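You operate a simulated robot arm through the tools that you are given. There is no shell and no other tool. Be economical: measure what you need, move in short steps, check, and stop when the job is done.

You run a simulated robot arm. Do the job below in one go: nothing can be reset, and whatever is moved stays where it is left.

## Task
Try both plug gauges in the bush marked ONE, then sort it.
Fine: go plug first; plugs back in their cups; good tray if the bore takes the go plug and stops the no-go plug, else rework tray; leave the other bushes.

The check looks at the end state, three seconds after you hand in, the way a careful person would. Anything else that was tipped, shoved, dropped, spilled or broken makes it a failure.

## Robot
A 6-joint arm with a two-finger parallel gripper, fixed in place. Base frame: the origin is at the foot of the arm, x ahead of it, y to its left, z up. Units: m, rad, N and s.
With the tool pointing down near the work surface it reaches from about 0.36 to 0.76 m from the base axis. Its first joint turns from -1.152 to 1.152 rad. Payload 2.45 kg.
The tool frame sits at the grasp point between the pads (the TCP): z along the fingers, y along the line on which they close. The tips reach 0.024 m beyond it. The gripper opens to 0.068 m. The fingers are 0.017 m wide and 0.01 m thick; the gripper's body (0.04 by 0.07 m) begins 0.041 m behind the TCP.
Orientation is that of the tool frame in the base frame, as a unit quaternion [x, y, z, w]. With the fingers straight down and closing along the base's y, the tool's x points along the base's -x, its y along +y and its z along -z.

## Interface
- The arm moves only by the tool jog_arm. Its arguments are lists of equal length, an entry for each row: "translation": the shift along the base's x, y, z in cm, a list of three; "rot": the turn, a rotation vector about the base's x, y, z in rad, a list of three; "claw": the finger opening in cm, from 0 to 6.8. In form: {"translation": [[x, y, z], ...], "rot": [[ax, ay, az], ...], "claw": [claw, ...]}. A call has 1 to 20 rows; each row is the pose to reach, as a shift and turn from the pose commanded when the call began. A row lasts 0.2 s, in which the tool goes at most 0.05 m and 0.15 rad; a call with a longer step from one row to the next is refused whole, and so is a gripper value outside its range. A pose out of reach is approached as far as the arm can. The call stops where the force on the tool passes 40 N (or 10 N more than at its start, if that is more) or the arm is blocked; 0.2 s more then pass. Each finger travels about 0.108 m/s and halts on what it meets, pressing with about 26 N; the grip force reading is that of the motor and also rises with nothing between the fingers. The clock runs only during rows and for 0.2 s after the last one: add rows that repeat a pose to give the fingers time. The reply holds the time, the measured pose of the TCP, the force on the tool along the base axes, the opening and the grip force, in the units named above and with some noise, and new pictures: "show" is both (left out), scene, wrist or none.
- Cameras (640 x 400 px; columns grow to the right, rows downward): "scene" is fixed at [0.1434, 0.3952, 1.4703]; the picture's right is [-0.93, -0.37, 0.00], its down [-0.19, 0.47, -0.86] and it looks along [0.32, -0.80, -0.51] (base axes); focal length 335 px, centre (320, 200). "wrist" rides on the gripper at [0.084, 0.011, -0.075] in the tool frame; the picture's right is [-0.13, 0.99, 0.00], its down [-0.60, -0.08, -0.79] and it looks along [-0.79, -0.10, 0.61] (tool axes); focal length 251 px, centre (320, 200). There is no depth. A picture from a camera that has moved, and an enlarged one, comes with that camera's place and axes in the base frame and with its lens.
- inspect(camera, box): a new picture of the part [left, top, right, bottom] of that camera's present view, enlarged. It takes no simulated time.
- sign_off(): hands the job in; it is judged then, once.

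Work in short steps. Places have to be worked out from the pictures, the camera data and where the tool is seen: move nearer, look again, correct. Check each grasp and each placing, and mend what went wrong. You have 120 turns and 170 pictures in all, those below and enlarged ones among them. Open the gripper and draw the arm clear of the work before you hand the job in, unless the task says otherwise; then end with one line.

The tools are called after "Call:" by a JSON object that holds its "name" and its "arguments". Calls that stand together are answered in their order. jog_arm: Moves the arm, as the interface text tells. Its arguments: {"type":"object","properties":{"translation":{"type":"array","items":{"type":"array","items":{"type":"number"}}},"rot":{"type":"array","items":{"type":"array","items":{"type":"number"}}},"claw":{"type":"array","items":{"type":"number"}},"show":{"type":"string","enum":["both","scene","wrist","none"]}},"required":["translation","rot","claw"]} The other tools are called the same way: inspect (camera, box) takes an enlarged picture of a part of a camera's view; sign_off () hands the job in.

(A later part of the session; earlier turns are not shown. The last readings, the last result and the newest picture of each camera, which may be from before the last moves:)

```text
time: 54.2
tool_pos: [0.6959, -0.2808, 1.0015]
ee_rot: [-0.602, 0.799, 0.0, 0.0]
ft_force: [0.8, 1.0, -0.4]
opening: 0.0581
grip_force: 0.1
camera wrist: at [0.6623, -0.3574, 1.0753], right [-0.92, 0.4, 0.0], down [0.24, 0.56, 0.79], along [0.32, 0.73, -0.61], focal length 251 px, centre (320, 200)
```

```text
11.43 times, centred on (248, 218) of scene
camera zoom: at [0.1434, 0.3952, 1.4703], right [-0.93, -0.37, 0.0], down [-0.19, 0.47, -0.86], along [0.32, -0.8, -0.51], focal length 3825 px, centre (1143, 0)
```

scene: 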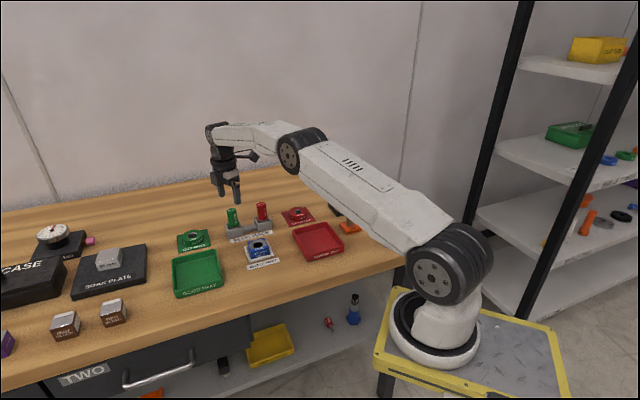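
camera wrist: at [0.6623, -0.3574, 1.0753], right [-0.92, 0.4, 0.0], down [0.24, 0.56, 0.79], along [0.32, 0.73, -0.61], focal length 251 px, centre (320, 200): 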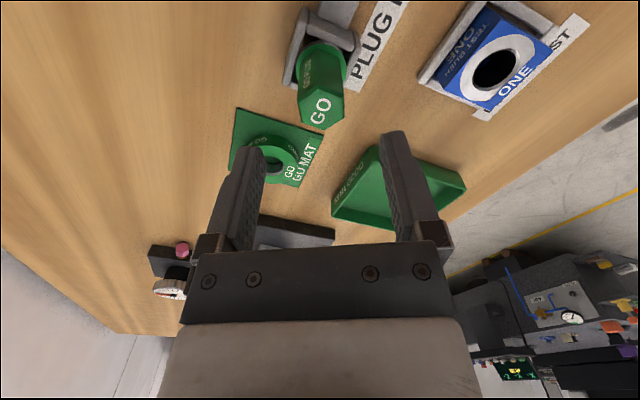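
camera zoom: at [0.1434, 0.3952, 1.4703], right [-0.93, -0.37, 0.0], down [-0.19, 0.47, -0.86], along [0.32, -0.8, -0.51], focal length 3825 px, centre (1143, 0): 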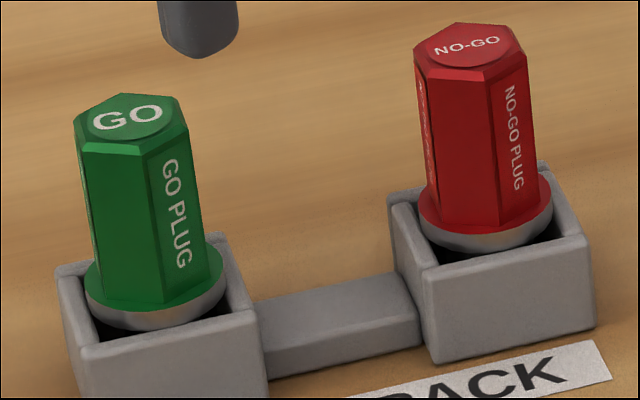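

GO plug is back upright, matching its original seat. Now the NO-GO plug at ≈(0.6315,-0.342): moving above it at the same yaw.

Call:
{"name": "jog_arm", "arguments": {"translation": [[-2, -2, 0], [-4.5, -4.3, 0], [-6.45, -6.27, 0], [-6.45, -6.27, 0]], "rot": [[0, 0, 0], [0, 0, 0], [0, 0, 0], [0, 0, 0]], "claw": [6.5, 6.8, 6.8, 6.8], "show": "none"}}

Call:
{"name": "inspect", "arguments": {"camera": "wrist", "box": [220, 0, 420, 160]}}

Call:
{"name": "inspect", "arguments": {"camera": "scene", "box": [220, 175, 290, 235]}}

```text
time: 55.2
tool_pos: [0.6327, -0.3421, 1.0006]
ee_rot: [-0.601, 0.799, 0.0, 0.0]
ft_force: [-0.3, -0.4, 0.0]
opening: 0.0679
grip_force: 0.1
```

```text
2.50 times, centred on (320, 80) of wrist
camera zoom: at [0.5989, -0.4193, 1.0742], right [-0.92, 0.4, 0.0], down [0.24, 0.56, 0.79], along [0.32, 0.73, -0.61], focal length 629 px, centre (320, 500)
```

zoom: 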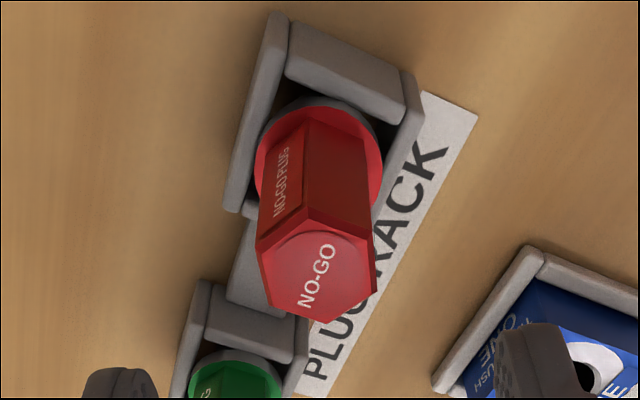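

```text
6.67 times, centred on (255, 205) of scene
camera zoom: at [0.1434, 0.3952, 1.4703], right [-0.93, -0.37, 0.0], down [-0.19, 0.47, -0.86], along [0.32, -0.8, -0.51], focal length 2231 px, centre (753, 167)
```

zoom: 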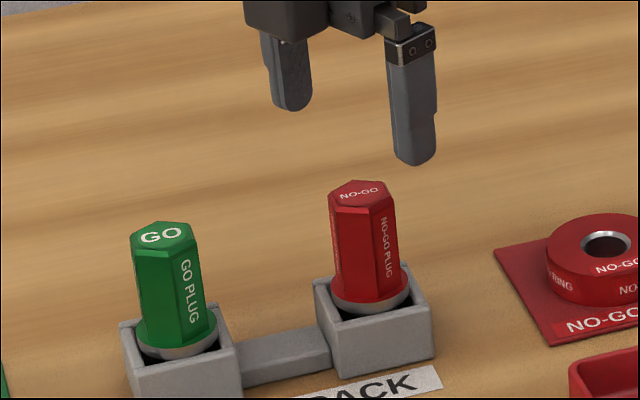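

Aligned in x; plug is ~2 mm further −y. Descending to z≈0.936.

Call:
{"name": "jog_arm", "arguments": {"translation": [[0, -0.2, 0], [0, -0.2, -2], [0, -0.2, -4], [0, -0.2, -6.3], [0, -0.2, -6.3]], "rot": [[0, 0, 0], [0, 0, 0], [0, 0, 0], [0, 0, 0], [0, 0, 0]], "claw": [6.8, 6.8, 6.8, 6.8, 6.8], "show": "none"}}

Call:
{"name": "inspect", "arguments": {"camera": "wrist", "box": [200, 20, 440, 240]}}

Call:
{"name": "inspect", "arguments": {"camera": "scene", "box": [235, 185, 290, 235]}}

```text
time: 56.4
tool_pos: [0.6346, -0.3443, 0.9354]
ee_rot: [-0.602, 0.798, 0.0, 0.0]
ft_force: [0.7, 0.5, 0.7]
opening: 0.068
grip_force: 0.0
```

```text
1.82 times, centred on (320, 130) of wrist
camera zoom: at [0.6004, -0.4214, 1.0102], right [-0.92, 0.4, 0.0], down [0.24, 0.56, 0.79], along [0.32, 0.73, -0.61], focal length 457 px, centre (320, 327)
```

zoom: 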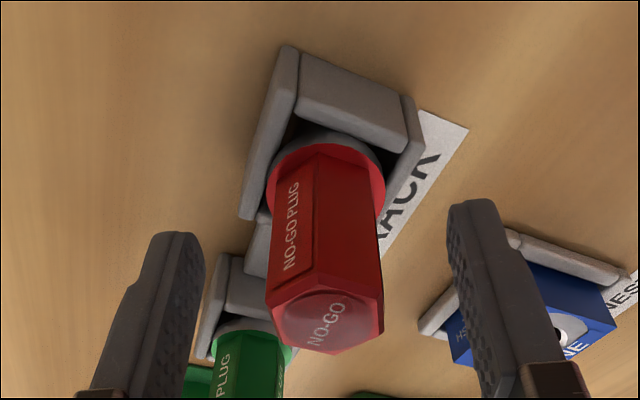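

```text
8.00 times, centred on (262, 210) of scene
camera zoom: at [0.1434, 0.3952, 1.4703], right [-0.93, -0.37, 0.0], down [-0.19, 0.47, -0.86], along [0.32, -0.8, -0.51], focal length 2677 px, centre (780, 120)
```

zoom: 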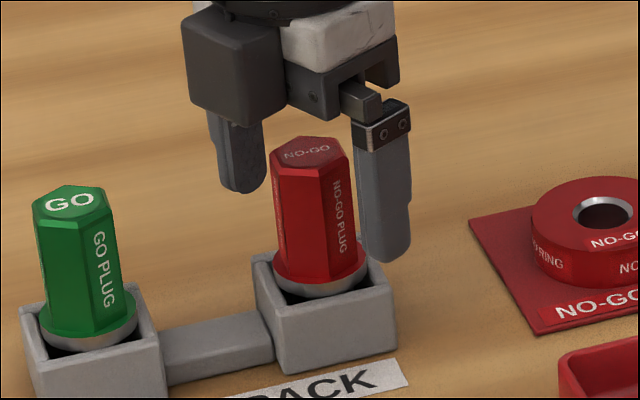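

Well centred between pads. Closing slowly, then lifting 9 cm.

Call:
{"name": "jog_arm", "arguments": {"translation": [[0, 0, 0], [0, 0, 0], [0, 0, 0], [0, 0, 0], [0, 0, 0], [0, 0, 0]], "rot": [[0, 0, 0], [0, 0, 0], [0, 0, 0], [0, 0, 0], [0, 0, 0], [0, 0, 0]], "claw": [5, 3.6, 3.0, 2.7, 2, 0], "show": "none"}}

Call:
{"name": "inspect", "arguments": {"camera": "scene", "box": [250, 200, 278, 226]}}

Call:
{"name": "inspect", "arguments": {"camera": "wrist", "box": [280, 30, 370, 130]}}

```text
time: 57.8
tool_pos: [0.6338, -0.3447, 0.9365]
ee_rot: [-0.601, 0.799, 0.0, 0.0]
ft_force: [0.1, 0.4, 0.9]
opening: 0.0267
grip_force: 25.7
```

```text
15.38 times, centred on (264, 213) of scene
camera zoom: at [0.1433, 0.3952, 1.4703], right [-0.93, -0.37, 0.0], down [-0.19, 0.47, -0.86], along [0.32, -0.8, -0.51], focal length 5149 px, centre (1182, 0)
```

zoom: 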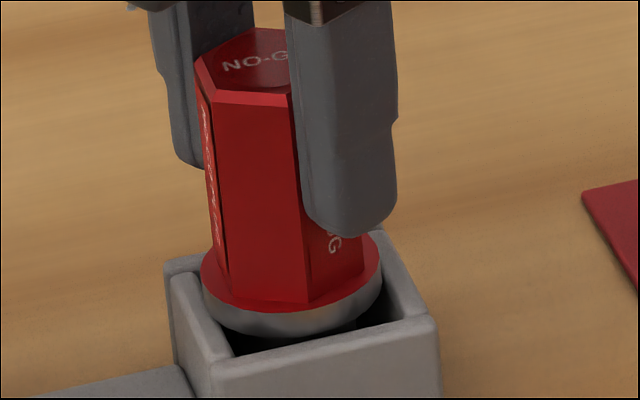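

```text
4.00 times, centred on (325, 80) of wrist
camera zoom: at [0.6004, -0.4213, 1.0106], right [-0.92, 0.4, 0.0], down [0.24, 0.56, 0.79], along [0.32, 0.73, -0.61], focal length 1006 px, centre (300, 680)
```

zoom: 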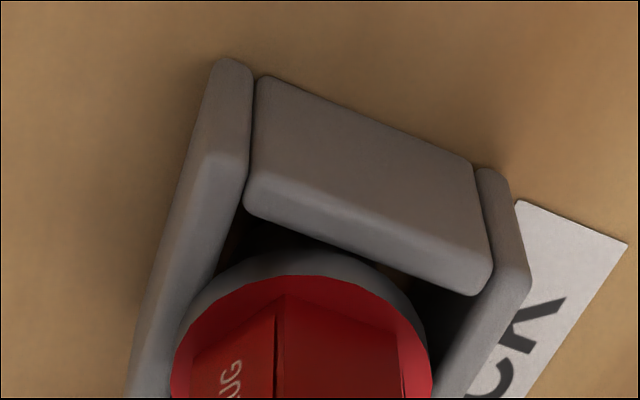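

Gripped (26.7 mm). Lifting and carrying to above the bush bore.

Call:
{"name": "jog_arm", "arguments": {"translation": [[0, 0, 1.5], [0, 0, 4], [0, 0, 7], [0, 0, 9], [-1.5, 3.5, 9], [-3, 7, 9], [-4.5, 10, 8], [-5.7, 11.8, 6], [-5.7, 11.8, 5], [-5.7, 11.8, 5]], "rot": [[0, 0, 0], [0, 0, 0], [0, 0, 0], [0, 0, 0], [0, 0, 0], [0, 0, 0], [0, 0, 0], [0, 0, 0], [0, 0, 0], [0, 0, 0]], "claw": [0, 0, 0, 0, 0, 0, 0, 0, 0, 0]}}

Call:
{"name": "inspect", "arguments": {"camera": "scene", "box": [235, 210, 283, 260]}}

Call:
{"name": "inspect", "arguments": {"camera": "wrist", "box": [240, 0, 400, 150]}}

```text
time: 60.0
tool_pos: [0.5733, -0.2238, 0.9872]
ee_rot: [-0.602, 0.799, 0.0, 0.0]
ft_force: [0.2, 0.8, -1.0]
opening: 0.0265
grip_force: 25.8
camera wrist: at [0.5387, -0.3013, 1.061], right [-0.92, 0.4, 0.0], down [0.24, 0.56, 0.79], along [0.32, 0.73, -0.61], focal length 251 px, centre (320, 200)
```

scene: 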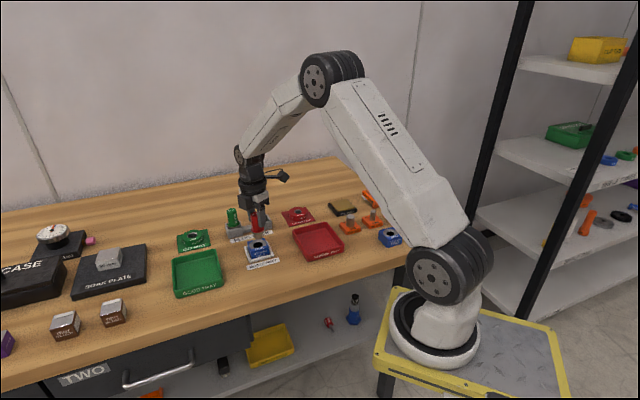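
wrist: 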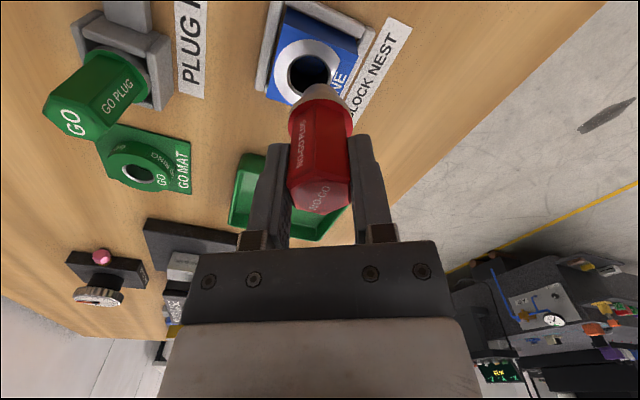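

```text
8.00 times, centred on (259, 235) of scene
camera zoom: at [0.1434, 0.3952, 1.4703], right [-0.93, -0.37, 0.0], down [-0.19, 0.47, -0.86], along [0.32, -0.8, -0.51], focal length 2677 px, centre (808, -80)
```

zoom: 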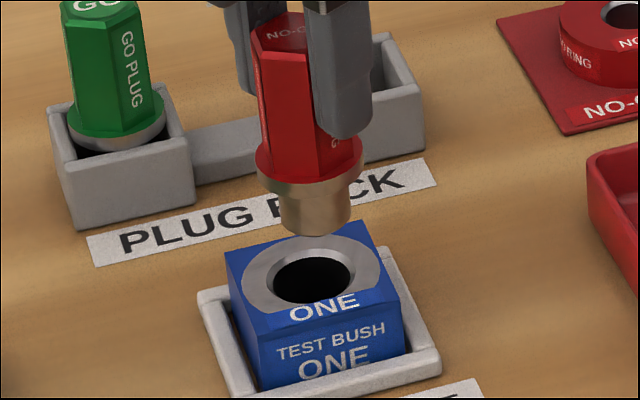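

```text
2.67 times, centred on (320, 75) of wrist
camera zoom: at [0.5387, -0.3013, 1.061], right [-0.92, 0.4, 0.0], down [0.24, 0.56, 0.79], along [0.32, 0.73, -0.61], focal length 670 px, centre (320, 533)
```

zoom: 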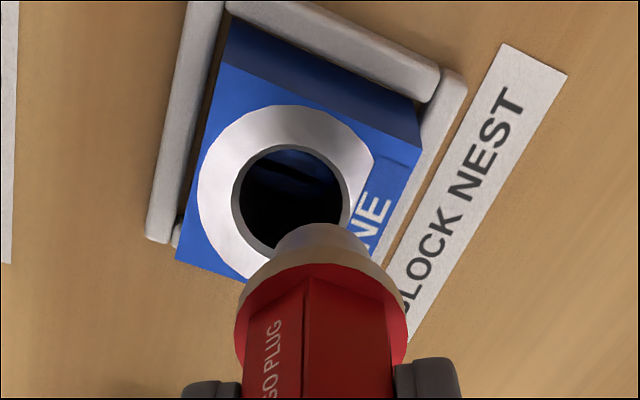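

NO-GO pin looks ~25.5 mm, near bore size, so alignment matters. Correcting (+0.6,-0.18) cm and lowering to ~1 cm above the bush.

Call:
{"name": "jog_arm", "arguments": {"translation": [[0.6, -0.18, 0], [0.6, -0.18, -1], [0.6, -0.18, -2], [0.6, -0.18, -2.2], [0.6, -0.18, -2.2]], "rot": [[0, 0, 0], [0, 0, 0], [0, 0, 0], [0, 0, 0], [0, 0, 0]], "claw": [0, 0, 0, 0, 0], "show": "none"}}

Call:
{"name": "inspect", "arguments": {"camera": "scene", "box": [242, 218, 278, 250]}}

Call:
{"name": "inspect", "arguments": {"camera": "wrist", "box": [270, 20, 370, 120]}}

```text
time: 61.2
tool_pos: [0.5805, -0.2279, 0.9643]
ee_rot: [-0.602, 0.799, 0.0, 0.0]
ft_force: [0.0, 0.4, -0.4]
opening: 0.0265
grip_force: 26.3
```

```text
12.50 times, centred on (260, 234) of scene
camera zoom: at [0.1434, 0.3952, 1.4703], right [-0.93, -0.37, 0.0], down [-0.19, 0.47, -0.86], along [0.32, -0.8, -0.51], focal length 4183 px, centre (1070, -225)
```

zoom: 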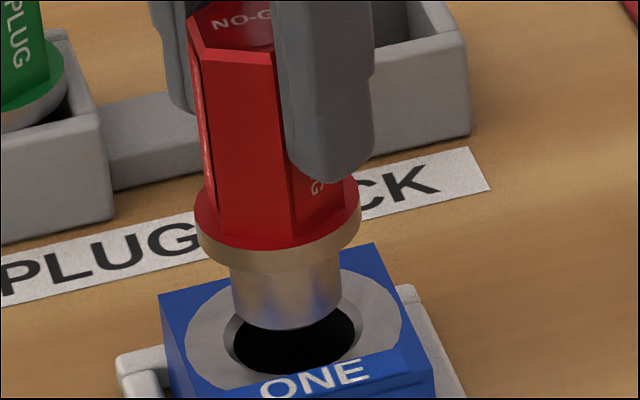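

```text
4.00 times, centred on (320, 70) of wrist
camera zoom: at [0.5468, -0.3051, 1.0395], right [-0.92, 0.4, 0.0], down [0.24, 0.56, 0.79], along [0.32, 0.73, -0.61], focal length 1006 px, centre (320, 720)
```

zoom: 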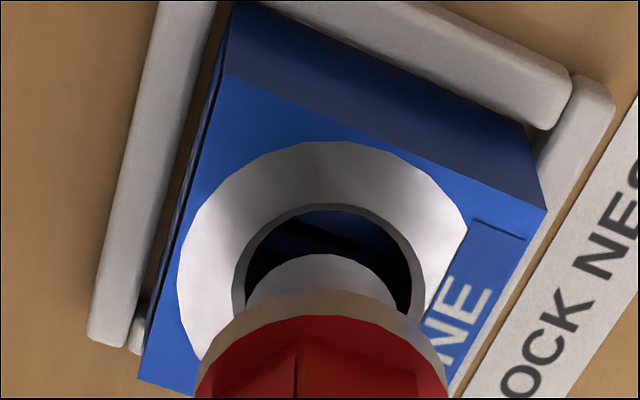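

Pin nearly over the bore; a −0.8 mm x trim. Lowering gently in small rows with the force guard.

Call:
{"name": "jog_arm", "arguments": {"translation": [[-0.08, -0.03, -0.3], [-0.08, -0.03, -0.5], [-0.08, -0.03, -0.7], [-0.08, -0.03, -0.9], [-0.08, -0.03, -1.1], [-0.08, -0.03, -1.3], [-0.08, -0.03, -1.4], [-0.08, -0.03, -1.4]], "rot": [[0, 0, 0], [0, 0, 0], [0, 0, 0], [0, 0, 0], [0, 0, 0], [0, 0, 0], [0, 0, 0], [0, 0, 0]], "claw": [0, 0, 0, 0, 0, 0, 0, 0], "show": "none"}}

Call:
{"name": "inspect", "arguments": {"camera": "scene", "box": [242, 218, 278, 250]}}

Call:
{"name": "inspect", "arguments": {"camera": "wrist", "box": [270, 20, 370, 120]}}

```text
time: 63.0
tool_pos: [0.5795, -0.2273, 0.9507]
ee_rot: [-0.602, 0.799, -0.001, 0.0]
ft_force: [0.3, -0.3, -2.1]
opening: 0.0268
grip_force: 25.8
```

```text
12.50 times, centred on (260, 234) of scene
camera zoom: at [0.1434, 0.3952, 1.4703], right [-0.93, -0.37, 0.0], down [-0.19, 0.47, -0.86], along [0.32, -0.8, -0.51], focal length 4183 px, centre (1070, -225)
```

zoom: 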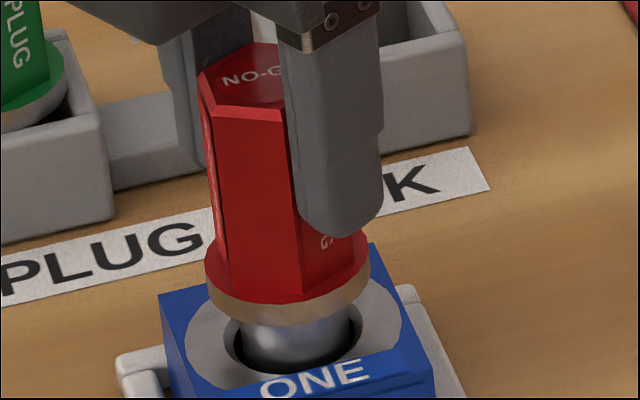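

```text
4.00 times, centred on (320, 70) of wrist
camera zoom: at [0.5462, -0.3055, 1.0249], right [-0.92, 0.4, 0.0], down [0.24, 0.56, 0.79], along [0.32, 0.73, -0.61], focal length 1006 px, centre (320, 720)
```

zoom: 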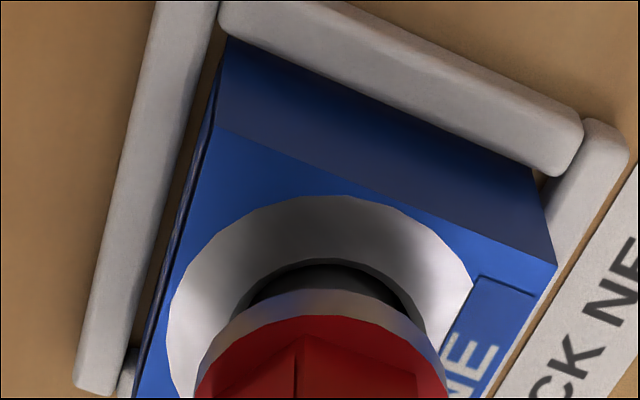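

The NO-GO pin has entered ~6 mm without resistance. Continuing down to confirm, stopping at collar contact.

Call:
{"name": "jog_arm", "arguments": {"translation": [[0, 0, -0.2], [0, 0, -0.4], [0, 0, -0.6], [0, 0, -0.8], [0, 0, -1.0], [0, 0, -1.1], [0, 0, -1.2]], "rot": [[0, 0, 0], [0, 0, 0], [0, 0, 0], [0, 0, 0], [0, 0, 0], [0, 0, 0], [0, 0, 0]], "claw": [0, 0, 0, 0, 0, 0, 0], "show": "none"}}

Call:
{"name": "inspect", "arguments": {"camera": "scene", "box": [242, 218, 278, 250]}}

```text
time: 64.6
tool_pos: [0.5802, -0.2294, 0.9381]
ee_rot: [-0.602, 0.798, 0.0, 0.0]
ft_force: [0.3, 0.9, -0.7]
opening: 0.0268
grip_force: 25.8
```

```text
12.50 times, centred on (260, 234) of scene
camera zoom: at [0.1434, 0.3952, 1.4703], right [-0.93, -0.37, 0.0], down [-0.19, 0.47, -0.86], along [0.32, -0.8, -0.51], focal length 4183 px, centre (1070, -225)
```

zoom: 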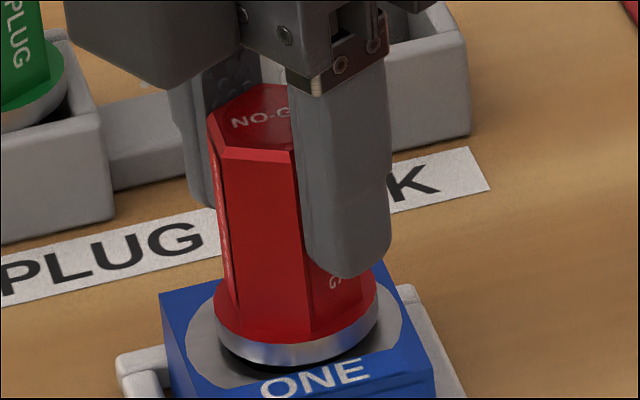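

NO-GO goes in fully with no contact: the bore is oversize → rework tray. Withdrawing straight up.

Call:
{"name": "jog_arm", "arguments": {"translation": [[0, 0, 0.6], [0, 0, 1.5], [0, 0, 3], [0, 0, 5], [0, 0, 7], [0, 0, 9], [0, 0, 9]], "rot": [[0, 0, 0], [0, 0, 0], [0, 0, 0], [0, 0, 0], [0, 0, 0], [0, 0, 0], [0, 0, 0]], "claw": [0, 0, 0, 0, 0, 0, 0], "show": "wrist"}}

```text
time: 66.2
tool_pos: [0.5781, -0.2304, 1.0291]
ee_rot: [-0.602, 0.798, 0.0, 0.0]
ft_force: [-0.3, 0.5, -2.0]
opening: 0.0267
grip_force: 26.5
camera wrist: at [0.5457, -0.3065, 1.1043], right [-0.92, 0.4, 0.0], down [0.24, 0.56, 0.79], along [0.32, 0.73, -0.61], focal length 251 px, centre (320, 200)
```

wrist: 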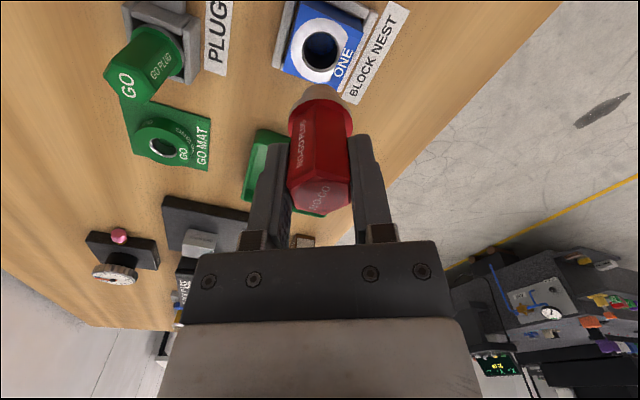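

Moving back above the NO-GO cup, hovering ~5 mm above the seat to check centring.

Call:
{"name": "jog_arm", "arguments": {"translation": [[1.5, -3.2, 0], [3, -6.4, 0], [4.5, -9.5, 0], [5.4, -11.45, 0], [5.4, -11.45, -2.5], [5.4, -11.45, -5], [5.4, -11.45, -7], [5.4, -11.45, -8.3], [5.4, -11.45, -8.3]], "rot": [[0, 0, 0], [0, 0, 0], [0, 0, 0], [0, 0, 0], [0, 0, 0], [0, 0, 0], [0, 0, 0], [0, 0, 0], [0, 0, 0]], "claw": [0, 0, 0, 0, 0, 0, 0, 0, 0], "show": "none"}}

Call:
{"name": "inspect", "arguments": {"camera": "scene", "box": [250, 200, 278, 226]}}

Call:
{"name": "inspect", "arguments": {"camera": "wrist", "box": [280, 30, 370, 130]}}

```text
time: 68.2
tool_pos: [0.6333, -0.3415, 0.9458]
ee_rot: [-0.602, 0.799, 0.0, -0.001]
ft_force: [-0.7, -0.6, -1.7]
opening: 0.0265
grip_force: 26.1
```

```text
15.38 times, centred on (264, 213) of scene
camera zoom: at [0.1434, 0.3952, 1.4703], right [-0.93, -0.37, 0.0], down [-0.19, 0.47, -0.86], along [0.32, -0.8, -0.51], focal length 5149 px, centre (1182, 0)
```

zoom: 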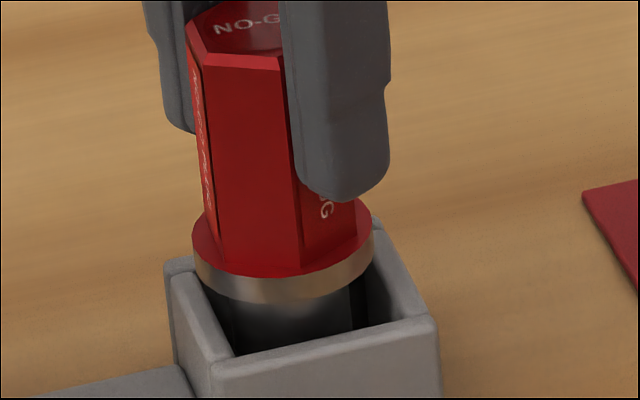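

```text
4.00 times, centred on (325, 80) of wrist
camera zoom: at [0.5997, -0.4186, 1.0207], right [-0.92, 0.4, 0.0], down [0.24, 0.56, 0.79], along [0.32, 0.73, -0.61], focal length 1006 px, centre (300, 680)
```

zoom: 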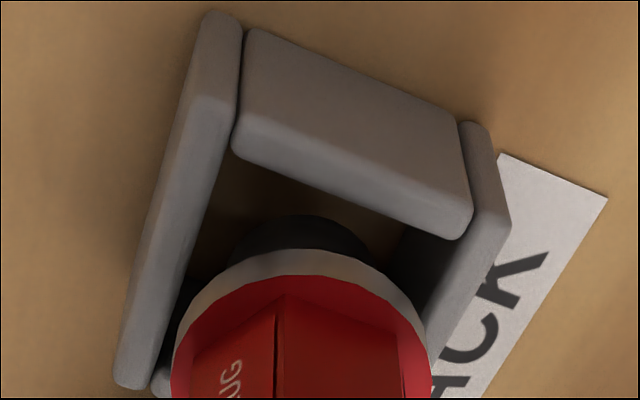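

Predicted seat is off by ≈(-0.7,-2.1) mm. Correcting and lowering 0.85 cm, then re-check.

Call:
{"name": "jog_arm", "arguments": {"translation": [[-0.08, -0.2, 0], [-0.08, -0.2, -0.4], [-0.08, -0.2, -0.7], [-0.08, -0.2, -0.85], [-0.08, -0.2, -0.85]], "rot": [[0, 0, 0], [0, 0, 0], [0, 0, 0], [0, 0, 0], [0, 0, 0]], "claw": [0, 0, 0, 0, 0], "show": "none"}}

Call:
{"name": "inspect", "arguments": {"camera": "scene", "box": [250, 200, 278, 226]}}

Call:
{"name": "inspect", "arguments": {"camera": "wrist", "box": [280, 30, 370, 130]}}

```text
time: 69.4
tool_pos: [0.6335, -0.3455, 0.9379]
ee_rot: [-0.602, 0.799, 0.0, -0.001]
ft_force: [0.1, -0.3, -1.3]
opening: 0.0267
grip_force: 25.6
```

```text
15.38 times, centred on (264, 213) of scene
camera zoom: at [0.1434, 0.3951, 1.4703], right [-0.93, -0.37, 0.0], down [-0.19, 0.47, -0.86], along [0.32, -0.8, -0.51], focal length 5149 px, centre (1182, 0)
```

zoom: 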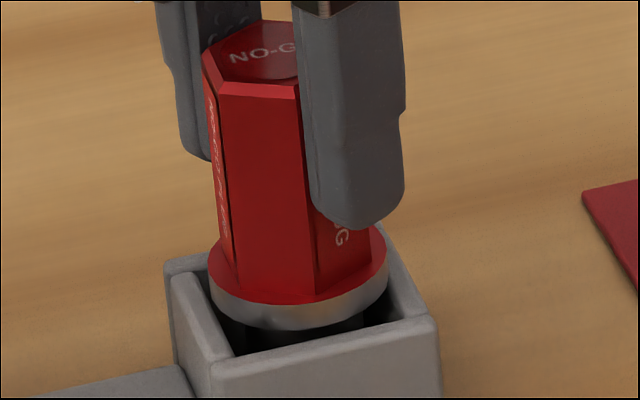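

```text
4.00 times, centred on (325, 80) of wrist
camera zoom: at [0.5991, -0.4222, 1.0122], right [-0.92, 0.4, 0.0], down [0.24, 0.56, 0.79], along [0.32, 0.73, -0.61], focal length 1006 px, centre (300, 680)
```

zoom: 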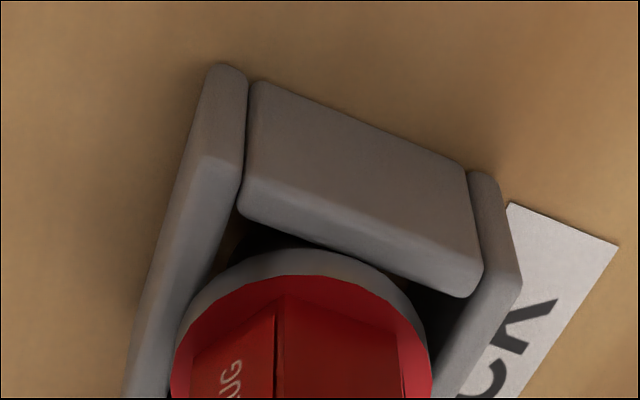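

Slightly overshot in y; trimming +1.3 mm and lowering to contact.

Call:
{"name": "jog_arm", "arguments": {"translation": [[-0.02, 0.13, 0], [-0.02, 0.13, 0], [-0.02, 0.13, -0.1], [-0.02, 0.13, -0.1]], "rot": [[0, 0, 0], [0, 0, 0], [0, 0, 0], [0, 0, 0]], "claw": [0, 0, 0, 0], "show": "none"}}

Call:
{"name": "inspect", "arguments": {"camera": "scene", "box": [250, 200, 278, 226]}}

Call:
{"name": "inspect", "arguments": {"camera": "wrist", "box": [280, 30, 370, 130]}}

```text
time: 70.4
tool_pos: [0.6308, -0.3448, 0.9363]
ee_rot: [-0.602, 0.799, 0.0, 0.001]
ft_force: [0.1, 0.3, -1.6]
opening: 0.0265
grip_force: 25.9
```

```text
15.38 times, centred on (264, 213) of scene
camera zoom: at [0.1434, 0.3952, 1.4703], right [-0.93, -0.37, 0.0], down [-0.19, 0.47, -0.86], along [0.32, -0.8, -0.51], focal length 5149 px, centre (1182, 0)
```

zoom: 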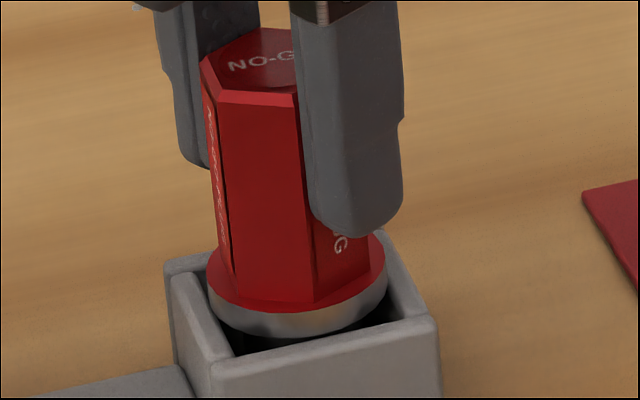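

```text
4.00 times, centred on (325, 80) of wrist
camera zoom: at [0.5988, -0.4209, 1.0112], right [-0.92, 0.4, 0.0], down [0.24, 0.56, 0.79], along [0.32, 0.73, -0.61], focal length 1006 px, centre (300, 680)
```

zoom: 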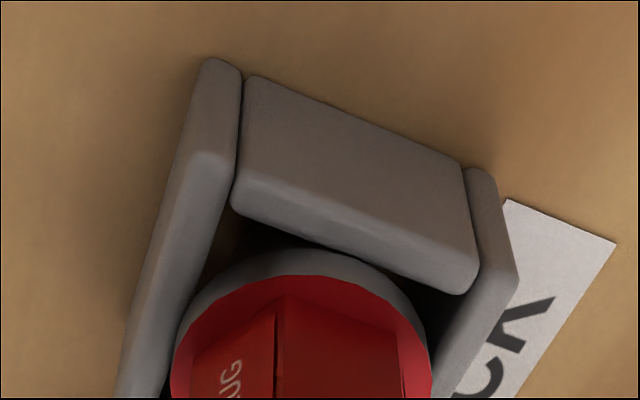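

Matches the original seat (207–387, bottom 338→341). Last 1.5 mm to contact, then slow release.

Call:
{"name": "jog_arm", "arguments": {"translation": [[0, 0, -0.05], [0, 0, -0.1], [0, 0, -0.13], [0, 0, -0.13]], "rot": [[0, 0, 0], [0, 0, 0], [0, 0, 0], [0, 0, 0]], "claw": [0, 0, 0, 0], "show": "none"}}

```text
time: 71.4
tool_pos: [0.6325, -0.343, 0.936]
ee_rot: [-0.602, 0.799, -0.001, 0.001]
ft_force: [-3.2, 3.6, 15.0]
opening: 0.0267
grip_force: 26.0
```

Firm contact (15 N). Easing up a little and reading the force before releasing.

Call:
{"name": "jog_arm", "arguments": {"translation": [[0, 0, 0.05], [0, 0, 0.1], [0, 0, 0.1]], "rot": [[0, 0, 0], [0, 0, 0], [0, 0, 0]], "claw": [0, 0, 0], "show": "none"}}

Call:
{"name": "inspect", "arguments": {"camera": "scene", "box": [250, 200, 278, 226]}}

```text
time: 72.2
tool_pos: [0.6325, -0.3446, 0.9367]
ee_rot: [-0.602, 0.799, 0.0, 0.001]
ft_force: [1.8, 2.8, 9.0]
opening: 0.0266
grip_force: 26.2
```

```text
15.38 times, centred on (264, 213) of scene
camera zoom: at [0.1433, 0.3953, 1.4702], right [-0.93, -0.37, 0.0], down [-0.19, 0.47, -0.86], along [0.32, -0.8, -0.51], focal length 5149 px, centre (1182, 0)
```

zoom: 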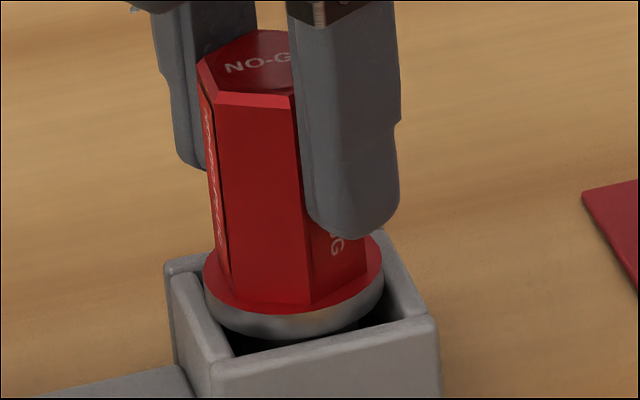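

Collar still centred (204–384). Easing a further ~1 mm and slow-releasing while caged.

Call:
{"name": "jog_arm", "arguments": {"translation": [[0, 0, 0.06], [0, 0, 0.12], [0, 0, 0.12], [0, 0, 0.12], [0, 0, 0.12], [0, 0, 0.12], [0, 0, 0.12], [0, 0, 0.12], [0, 0, 0.12], [0, 0, 0.12]], "rot": [[0, 0, 0], [0, 0, 0], [0, 0, 0], [0, 0, 0], [0, 0, 0], [0, 0, 0], [0, 0, 0], [0, 0, 0], [0, 0, 0], [0, 0, 0]], "claw": [0, 0, 2.6, 2.65, 2.7, 2.75, 2.8, 2.9, 3.0, 3.2], "show": "none"}}

Call:
{"name": "inspect", "arguments": {"camera": "scene", "box": [250, 200, 278, 226]}}

Call:
{"name": "inspect", "arguments": {"camera": "wrist", "box": [240, 30, 400, 230]}}

```text
time: 74.4
tool_pos: [0.6328, -0.3438, 0.937]
ee_rot: [-0.602, 0.799, -0.001, 0.001]
ft_force: [-1.0, 0.0, -1.4]
opening: 0.032
grip_force: 0.0
```

```text
15.38 times, centred on (264, 213) of scene
camera zoom: at [0.1434, 0.3952, 1.4703], right [-0.93, -0.37, 0.0], down [-0.19, 0.47, -0.86], along [0.32, -0.8, -0.51], focal length 5149 px, centre (1182, 0)
```

zoom: 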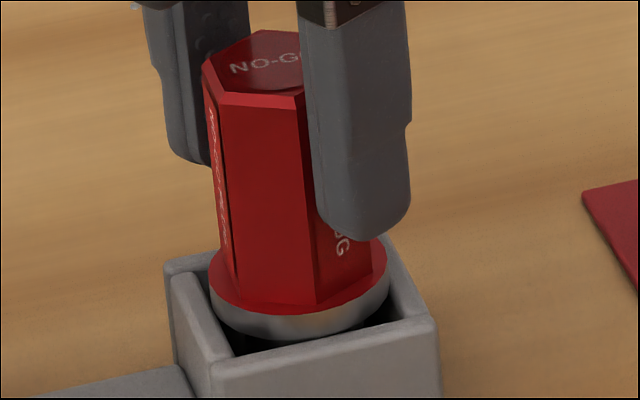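

```text
2.00 times, centred on (320, 130) of wrist
camera zoom: at [0.5992, -0.421, 1.0114], right [-0.92, 0.4, 0.0], down [0.24, 0.56, 0.79], along [0.32, 0.73, -0.61], focal length 503 px, centre (320, 340)
```

zoom: 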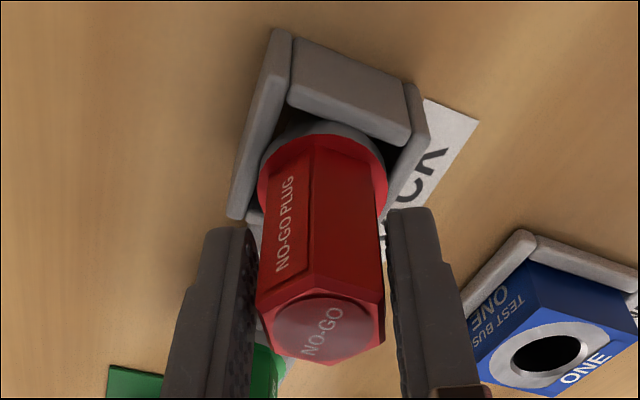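

Upright and free. Opening gradually and rising, then check.

Call:
{"name": "jog_arm", "arguments": {"translation": [[0, 0, 0], [0, 0, 0], [0, 0, 0], [0, 0, 0], [0, 0, 1], [0, 0, 3], [0, 0, 6], [0, 0, 9], [0, 0, 9]], "rot": [[0, 0, 0], [0, 0, 0], [0, 0, 0], [0, 0, 0], [0, 0, 0], [0, 0, 0], [0, 0, 0], [0, 0, 0], [0, 0, 0]], "claw": [3.6, 4.4, 5.4, 5.8, 5.8, 5.8, 5.8, 5.8, 5.8], "show": "none"}}

Call:
{"name": "inspect", "arguments": {"camera": "scene", "box": [215, 190, 290, 260]}}

```text
time: 76.4
tool_pos: [0.6306, -0.3445, 1.0279]
ee_rot: [-0.602, 0.799, 0.0, 0.001]
ft_force: [-0.5, 0.8, -0.1]
opening: 0.0579
grip_force: 0.1
```

```text
5.71 times, centred on (252, 225) of scene
camera zoom: at [0.1434, 0.3952, 1.4703], right [-0.93, -0.37, 0.0], down [-0.19, 0.47, -0.86], along [0.32, -0.8, -0.51], focal length 1912 px, centre (706, 57)
```

zoom: 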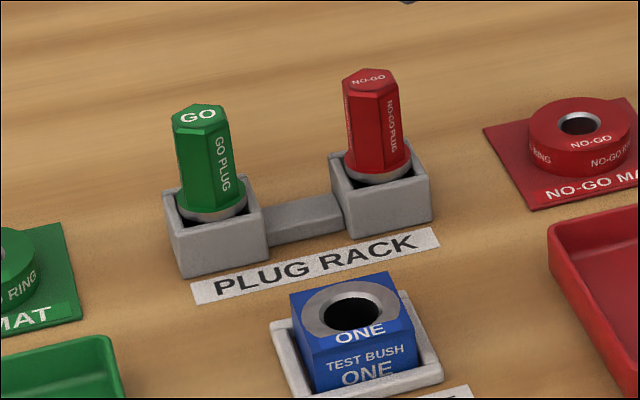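

Both plugs are upright in their cups. Now the bush: rotating −0.529 rad to close along its sides and moving above it.

Call:
{"name": "jog_arm", "arguments": {"translation": [[-1.3, 2.9, 0], [-2.7, 5.8, 0], [-4.1, 8.8, 0], [-5.5, 11.7, -1], [-5.5, 11.7, -3], [-5.5, 11.7, -5], [-5.5, 11.7, -5]], "rot": [[0, 0, -0.14], [0, 0, -0.28], [0, 0, -0.42], [0, 0, -0.529], [0, 0, -0.529], [0, 0, -0.529], [0, 0, -0.529]], "claw": [6.8, 6.8, 6.8, 6.8, 6.8, 6.8, 6.8]}}

Call:
{"name": "inspect", "arguments": {"camera": "wrist", "box": [210, 0, 430, 170]}}

Call:
{"name": "inspect", "arguments": {"camera": "scene", "box": [225, 195, 295, 265]}}

```text
time: 78.0
tool_pos: [0.5778, -0.2281, 0.9782]
ee_rot: [-0.371, 0.928, -0.001, -0.001]
ft_force: [-0.3, 0.0, -0.1]
opening: 0.0681
grip_force: 0.2
camera wrist: at [0.5086, -0.2779, 1.0528], right [-0.59, 0.81, 0.0], down [0.49, 0.36, 0.79], along [0.64, 0.47, -0.61], focal length 251 px, centre (320, 200)
```

scene: 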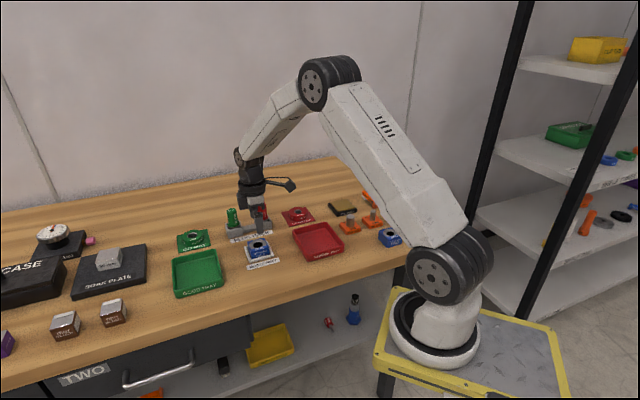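
wrist: 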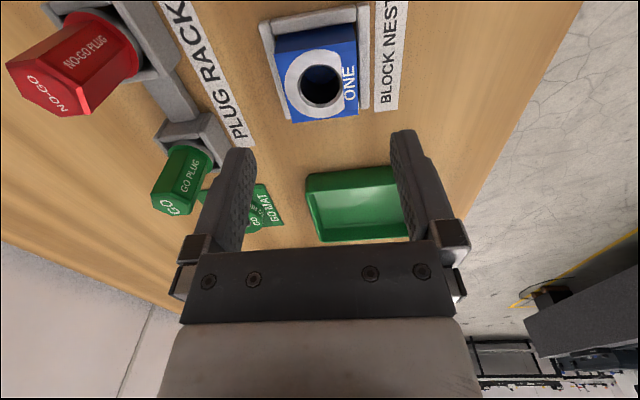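

```text
2.35 times, centred on (320, 85) of wrist
camera zoom: at [0.5086, -0.2779, 1.0528], right [-0.59, 0.81, 0.0], down [0.49, 0.36, 0.79], along [0.64, 0.47, -0.61], focal length 592 px, centre (320, 471)
```

zoom: 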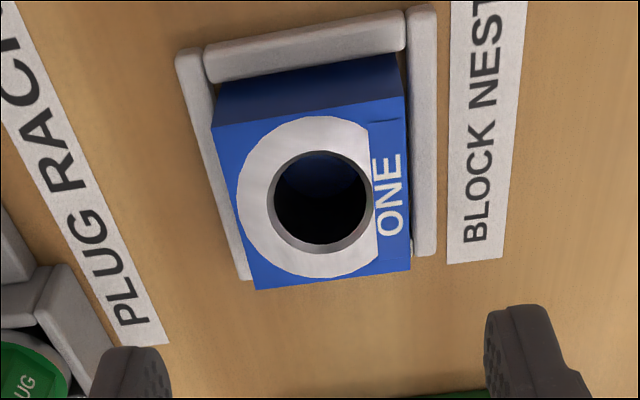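

```text
5.71 times, centred on (260, 230) of scene
camera zoom: at [0.1434, 0.3952, 1.4703], right [-0.93, -0.37, 0.0], down [-0.19, 0.47, -0.86], along [0.32, -0.8, -0.51], focal length 1912 px, centre (663, 29)
```

zoom: 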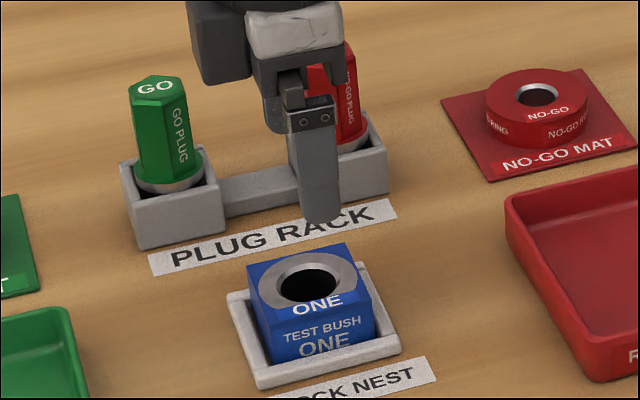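

Bush centre (0.578,-0.226); trim (+0.12,+0.16) and lower to z≈0.902 (tips above the nest wall).

Call:
{"name": "jog_arm", "arguments": {"translation": [[0.12, 0.16, -1], [0.12, 0.16, -3], [0.12, 0.16, -5], [0.12, 0.16, -6.5], [0.12, 0.16, -7.5], [0.12, 0.16, -7.5]], "rot": [[0, 0, 0], [0, 0, 0], [0, 0, 0], [0, 0, 0], [0, 0, 0], [0, 0, 0]], "claw": [6.8, 6.8, 6.8, 6.8, 6.8, 6.8], "show": "none"}}

Call:
{"name": "inspect", "arguments": {"camera": "wrist", "box": [200, 20, 440, 220]}}

Call:
{"name": "inspect", "arguments": {"camera": "scene", "box": [230, 210, 290, 265]}}

```text
time: 79.4
tool_pos: [0.5785, -0.2248, 0.9029]
ee_rot: [-0.373, 0.928, -0.001, -0.001]
ft_force: [0.2, 0.1, -0.5]
opening: 0.0681
grip_force: 0.0
```

```text
2.00 times, centred on (320, 120) of wrist
camera zoom: at [0.5098, -0.2741, 0.9769], right [-0.59, 0.81, 0.0], down [0.49, 0.36, 0.79], along [0.64, 0.47, -0.61], focal length 503 px, centre (320, 360)
```

zoom: 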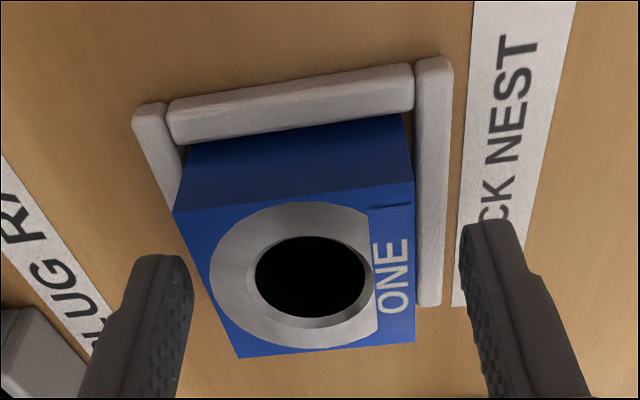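

```text
7.27 times, centred on (260, 238) of scene
camera zoom: at [0.1434, 0.3952, 1.4703], right [-0.93, -0.37, 0.0], down [-0.19, 0.47, -0.86], along [0.32, -0.8, -0.51], focal length 2434 px, centre (756, -73)
```

zoom: 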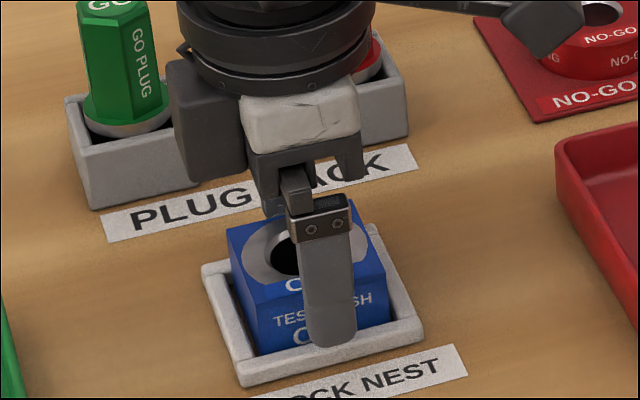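

Fingers straddle the bush. Small trim (+0.05,-0.15) and close.

Call:
{"name": "jog_arm", "arguments": {"translation": [[0.05, -0.15, 0], [0.05, -0.15, 0], [0.05, -0.15, 0], [0.05, -0.15, 0], [0.05, -0.15, 0], [0.05, -0.15, 0]], "rot": [[0, 0, 0], [0, 0, 0], [0, 0, 0], [0, 0, 0], [0, 0, 0], [0, 0, 0]], "claw": [6.6, 6, 5.4, 5.0, 4, 3], "show": "none"}}

Call:
{"name": "inspect", "arguments": {"camera": "wrist", "box": [200, 20, 440, 220]}}

Call:
{"name": "inspect", "arguments": {"camera": "scene", "box": [230, 210, 290, 265]}}

```text
time: 80.8
tool_pos: [0.5782, -0.2273, 0.9032]
ee_rot: [-0.373, 0.928, 0.001, 0.0]
ft_force: [0.3, -2.3, 0.8]
opening: 0.05
grip_force: 26.3
```

```text
2.00 times, centred on (320, 120) of wrist
camera zoom: at [0.5102, -0.2762, 0.9776], right [-0.59, 0.81, 0.0], down [0.49, 0.36, 0.79], along [0.64, 0.47, -0.61], focal length 503 px, centre (320, 360)
```

zoom: 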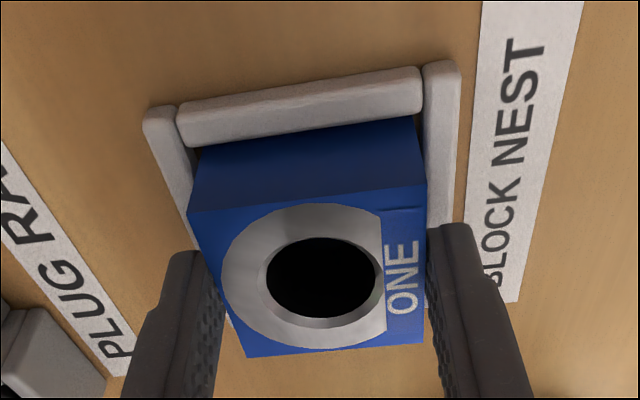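

```text
7.27 times, centred on (260, 238) of scene
camera zoom: at [0.1434, 0.3951, 1.4703], right [-0.93, -0.37, 0.0], down [-0.19, 0.47, -0.86], along [0.32, -0.8, -0.51], focal length 2434 px, centre (756, -73)
```

zoom: 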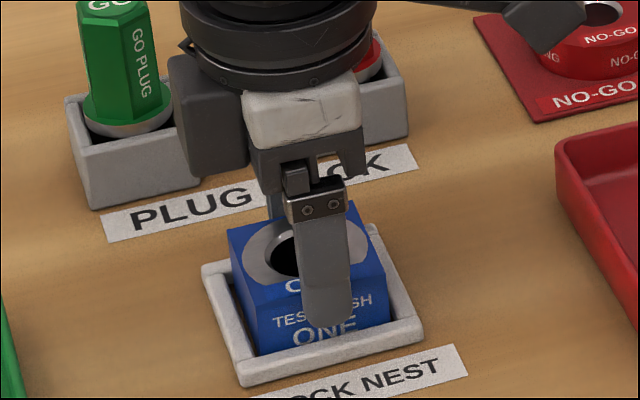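

Gripped at 50.0 mm. Lifting straight up slowly.

Call:
{"name": "jog_arm", "arguments": {"translation": [[0, 0, 0.5], [0, 0, 1.2], [0, 0, 2.5], [0, 0, 4.5], [0, 0, 6.5], [0, 0, 8.5], [0, 0, 8.5]], "rot": [[0, 0, 0], [0, 0, 0], [0, 0, 0], [0, 0, 0], [0, 0, 0], [0, 0, 0], [0, 0, 0]], "claw": [3, 3, 3, 3, 3, 3, 3], "show": "scene"}}

Call:
{"name": "inspect", "arguments": {"camera": "scene", "box": [230, 185, 350, 270]}}

```text
time: 82.4
tool_pos: [0.58, -0.2278, 0.9857]
ee_rot: [-0.372, 0.928, 0.001, 0.001]
ft_force: [0.2, 0.0, -4.1]
opening: 0.0499
grip_force: 25.7
```

scene: 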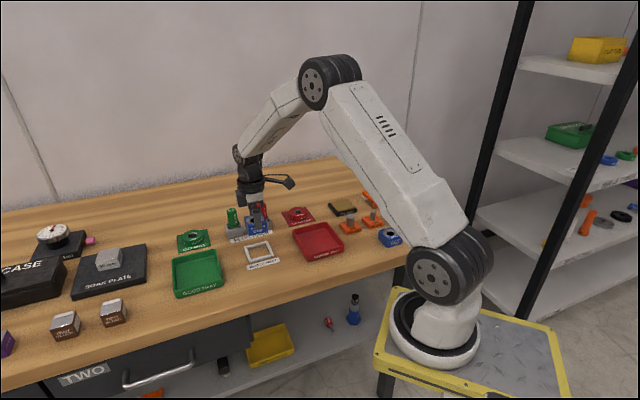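

```text
4.71 times, centred on (290, 228) of scene
camera zoom: at [0.1435, 0.3951, 1.4703], right [-0.93, -0.37, 0.0], down [-0.19, 0.47, -0.86], along [0.32, -0.8, -0.51], focal length 1575 px, centre (461, 71)
```

zoom: 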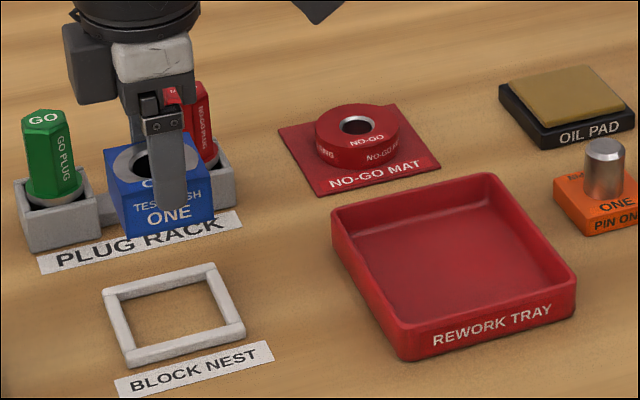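

Bush held, nest undisturbed. Carrying to above the rework tray centre ≈(0.441,-0.327).

Call:
{"name": "jog_arm", "arguments": {"translation": [[-3.4, -2.5, 0], [-6.8, -5, 0], [-10.3, -7.6, 0], [-13.7, -10.1, 0], [-13.7, -10.1, 0], [-13.7, -10.1, -3], [-13.7, -10.1, -3]], "rot": [[0, 0, 0], [0, 0, 0], [0, 0, 0], [0, 0, 0], [0, 0, 0], [0, 0, 0], [0, 0, 0]], "claw": [3, 3, 3, 3, 3, 3, 3]}}

Call:
{"name": "inspect", "arguments": {"camera": "scene", "box": [260, 190, 360, 270]}}

```text
time: 84.0
tool_pos: [0.4401, -0.3273, 0.9583]
ee_rot: [-0.372, 0.928, 0.0, 0.001]
ft_force: [-0.7, -0.7, -4.2]
opening: 0.0499
grip_force: 26.6
camera wrist: at [0.3728, -0.3755, 1.0319], right [-0.59, 0.81, 0.0], down [0.49, 0.36, 0.79], along [0.64, 0.47, -0.61], focal length 251 px, centre (320, 200)
```

scene: 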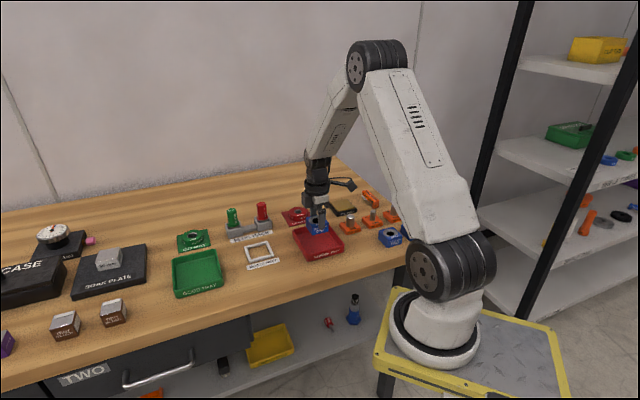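
wrist: 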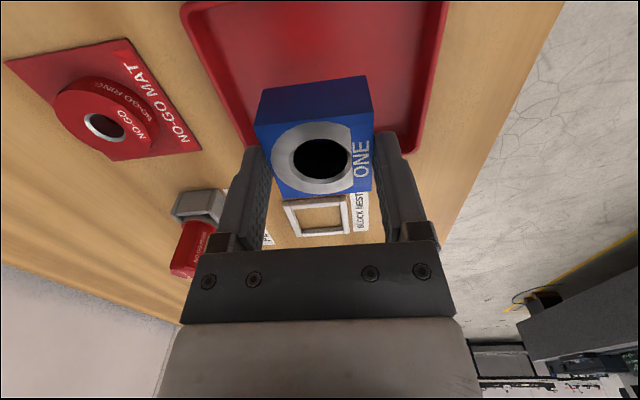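

```text
5.00 times, centred on (310, 230) of scene
camera zoom: at [0.1434, 0.3951, 1.4703], right [-0.93, -0.37, 0.0], down [-0.19, 0.47, -0.86], along [0.32, -0.8, -0.51], focal length 1673 px, centre (370, 50)
```

zoom: 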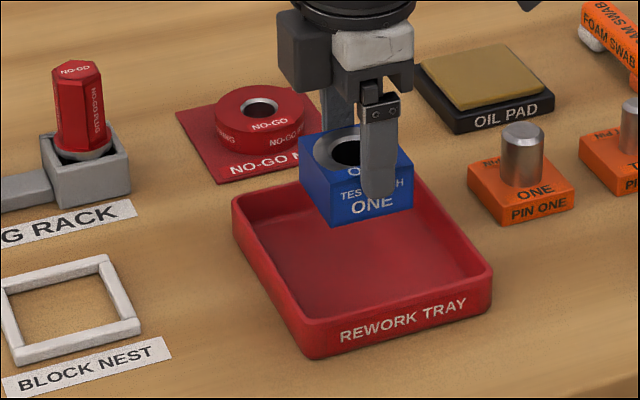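

Bush is over the tray, a bit toward the front; shifting 5 mm back and lowering onto the floor with the force guard.

Call:
{"name": "jog_arm", "arguments": {"translation": [[0.3, -0.3, -1], [0.3, -0.3, -2], [0.3, -0.3, -3], [0.3, -0.3, -3.7], [0.3, -0.3, -4.2], [0.3, -0.3, -4.5], [0.3, -0.3, -4.8], [0.3, -0.3, -5.0], [0.3, -0.3, -5.2], [0.3, -0.3, -5.4]], "rot": [[0, 0, 0], [0, 0, 0], [0, 0, 0], [0, 0, 0], [0, 0, 0], [0, 0, 0], [0, 0, 0], [0, 0, 0], [0, 0, 0], [0, 0, 0]], "claw": [3, 3, 3, 3, 3, 3, 3, 3, 3, 3], "show": "none"}}

Call:
{"name": "inspect", "arguments": {"camera": "scene", "box": [270, 200, 350, 270]}}

```text
time: 86.2
tool_pos: [0.4454, -0.3312, 0.906]
ee_rot: [-0.372, 0.928, -0.002, 0.001]
ft_force: [-1.5, -2.1, 18.6]
opening: 0.05
grip_force: 26.1
```

```text
5.71 times, centred on (310, 235) of scene
camera zoom: at [0.1431, 0.3953, 1.4703], right [-0.93, -0.37, 0.0], down [-0.19, 0.47, -0.86], along [0.32, -0.8, -0.51], focal length 1912 px, centre (377, 0)
```

zoom: 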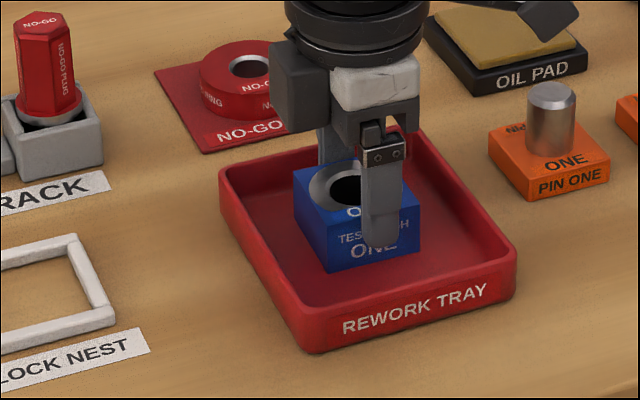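

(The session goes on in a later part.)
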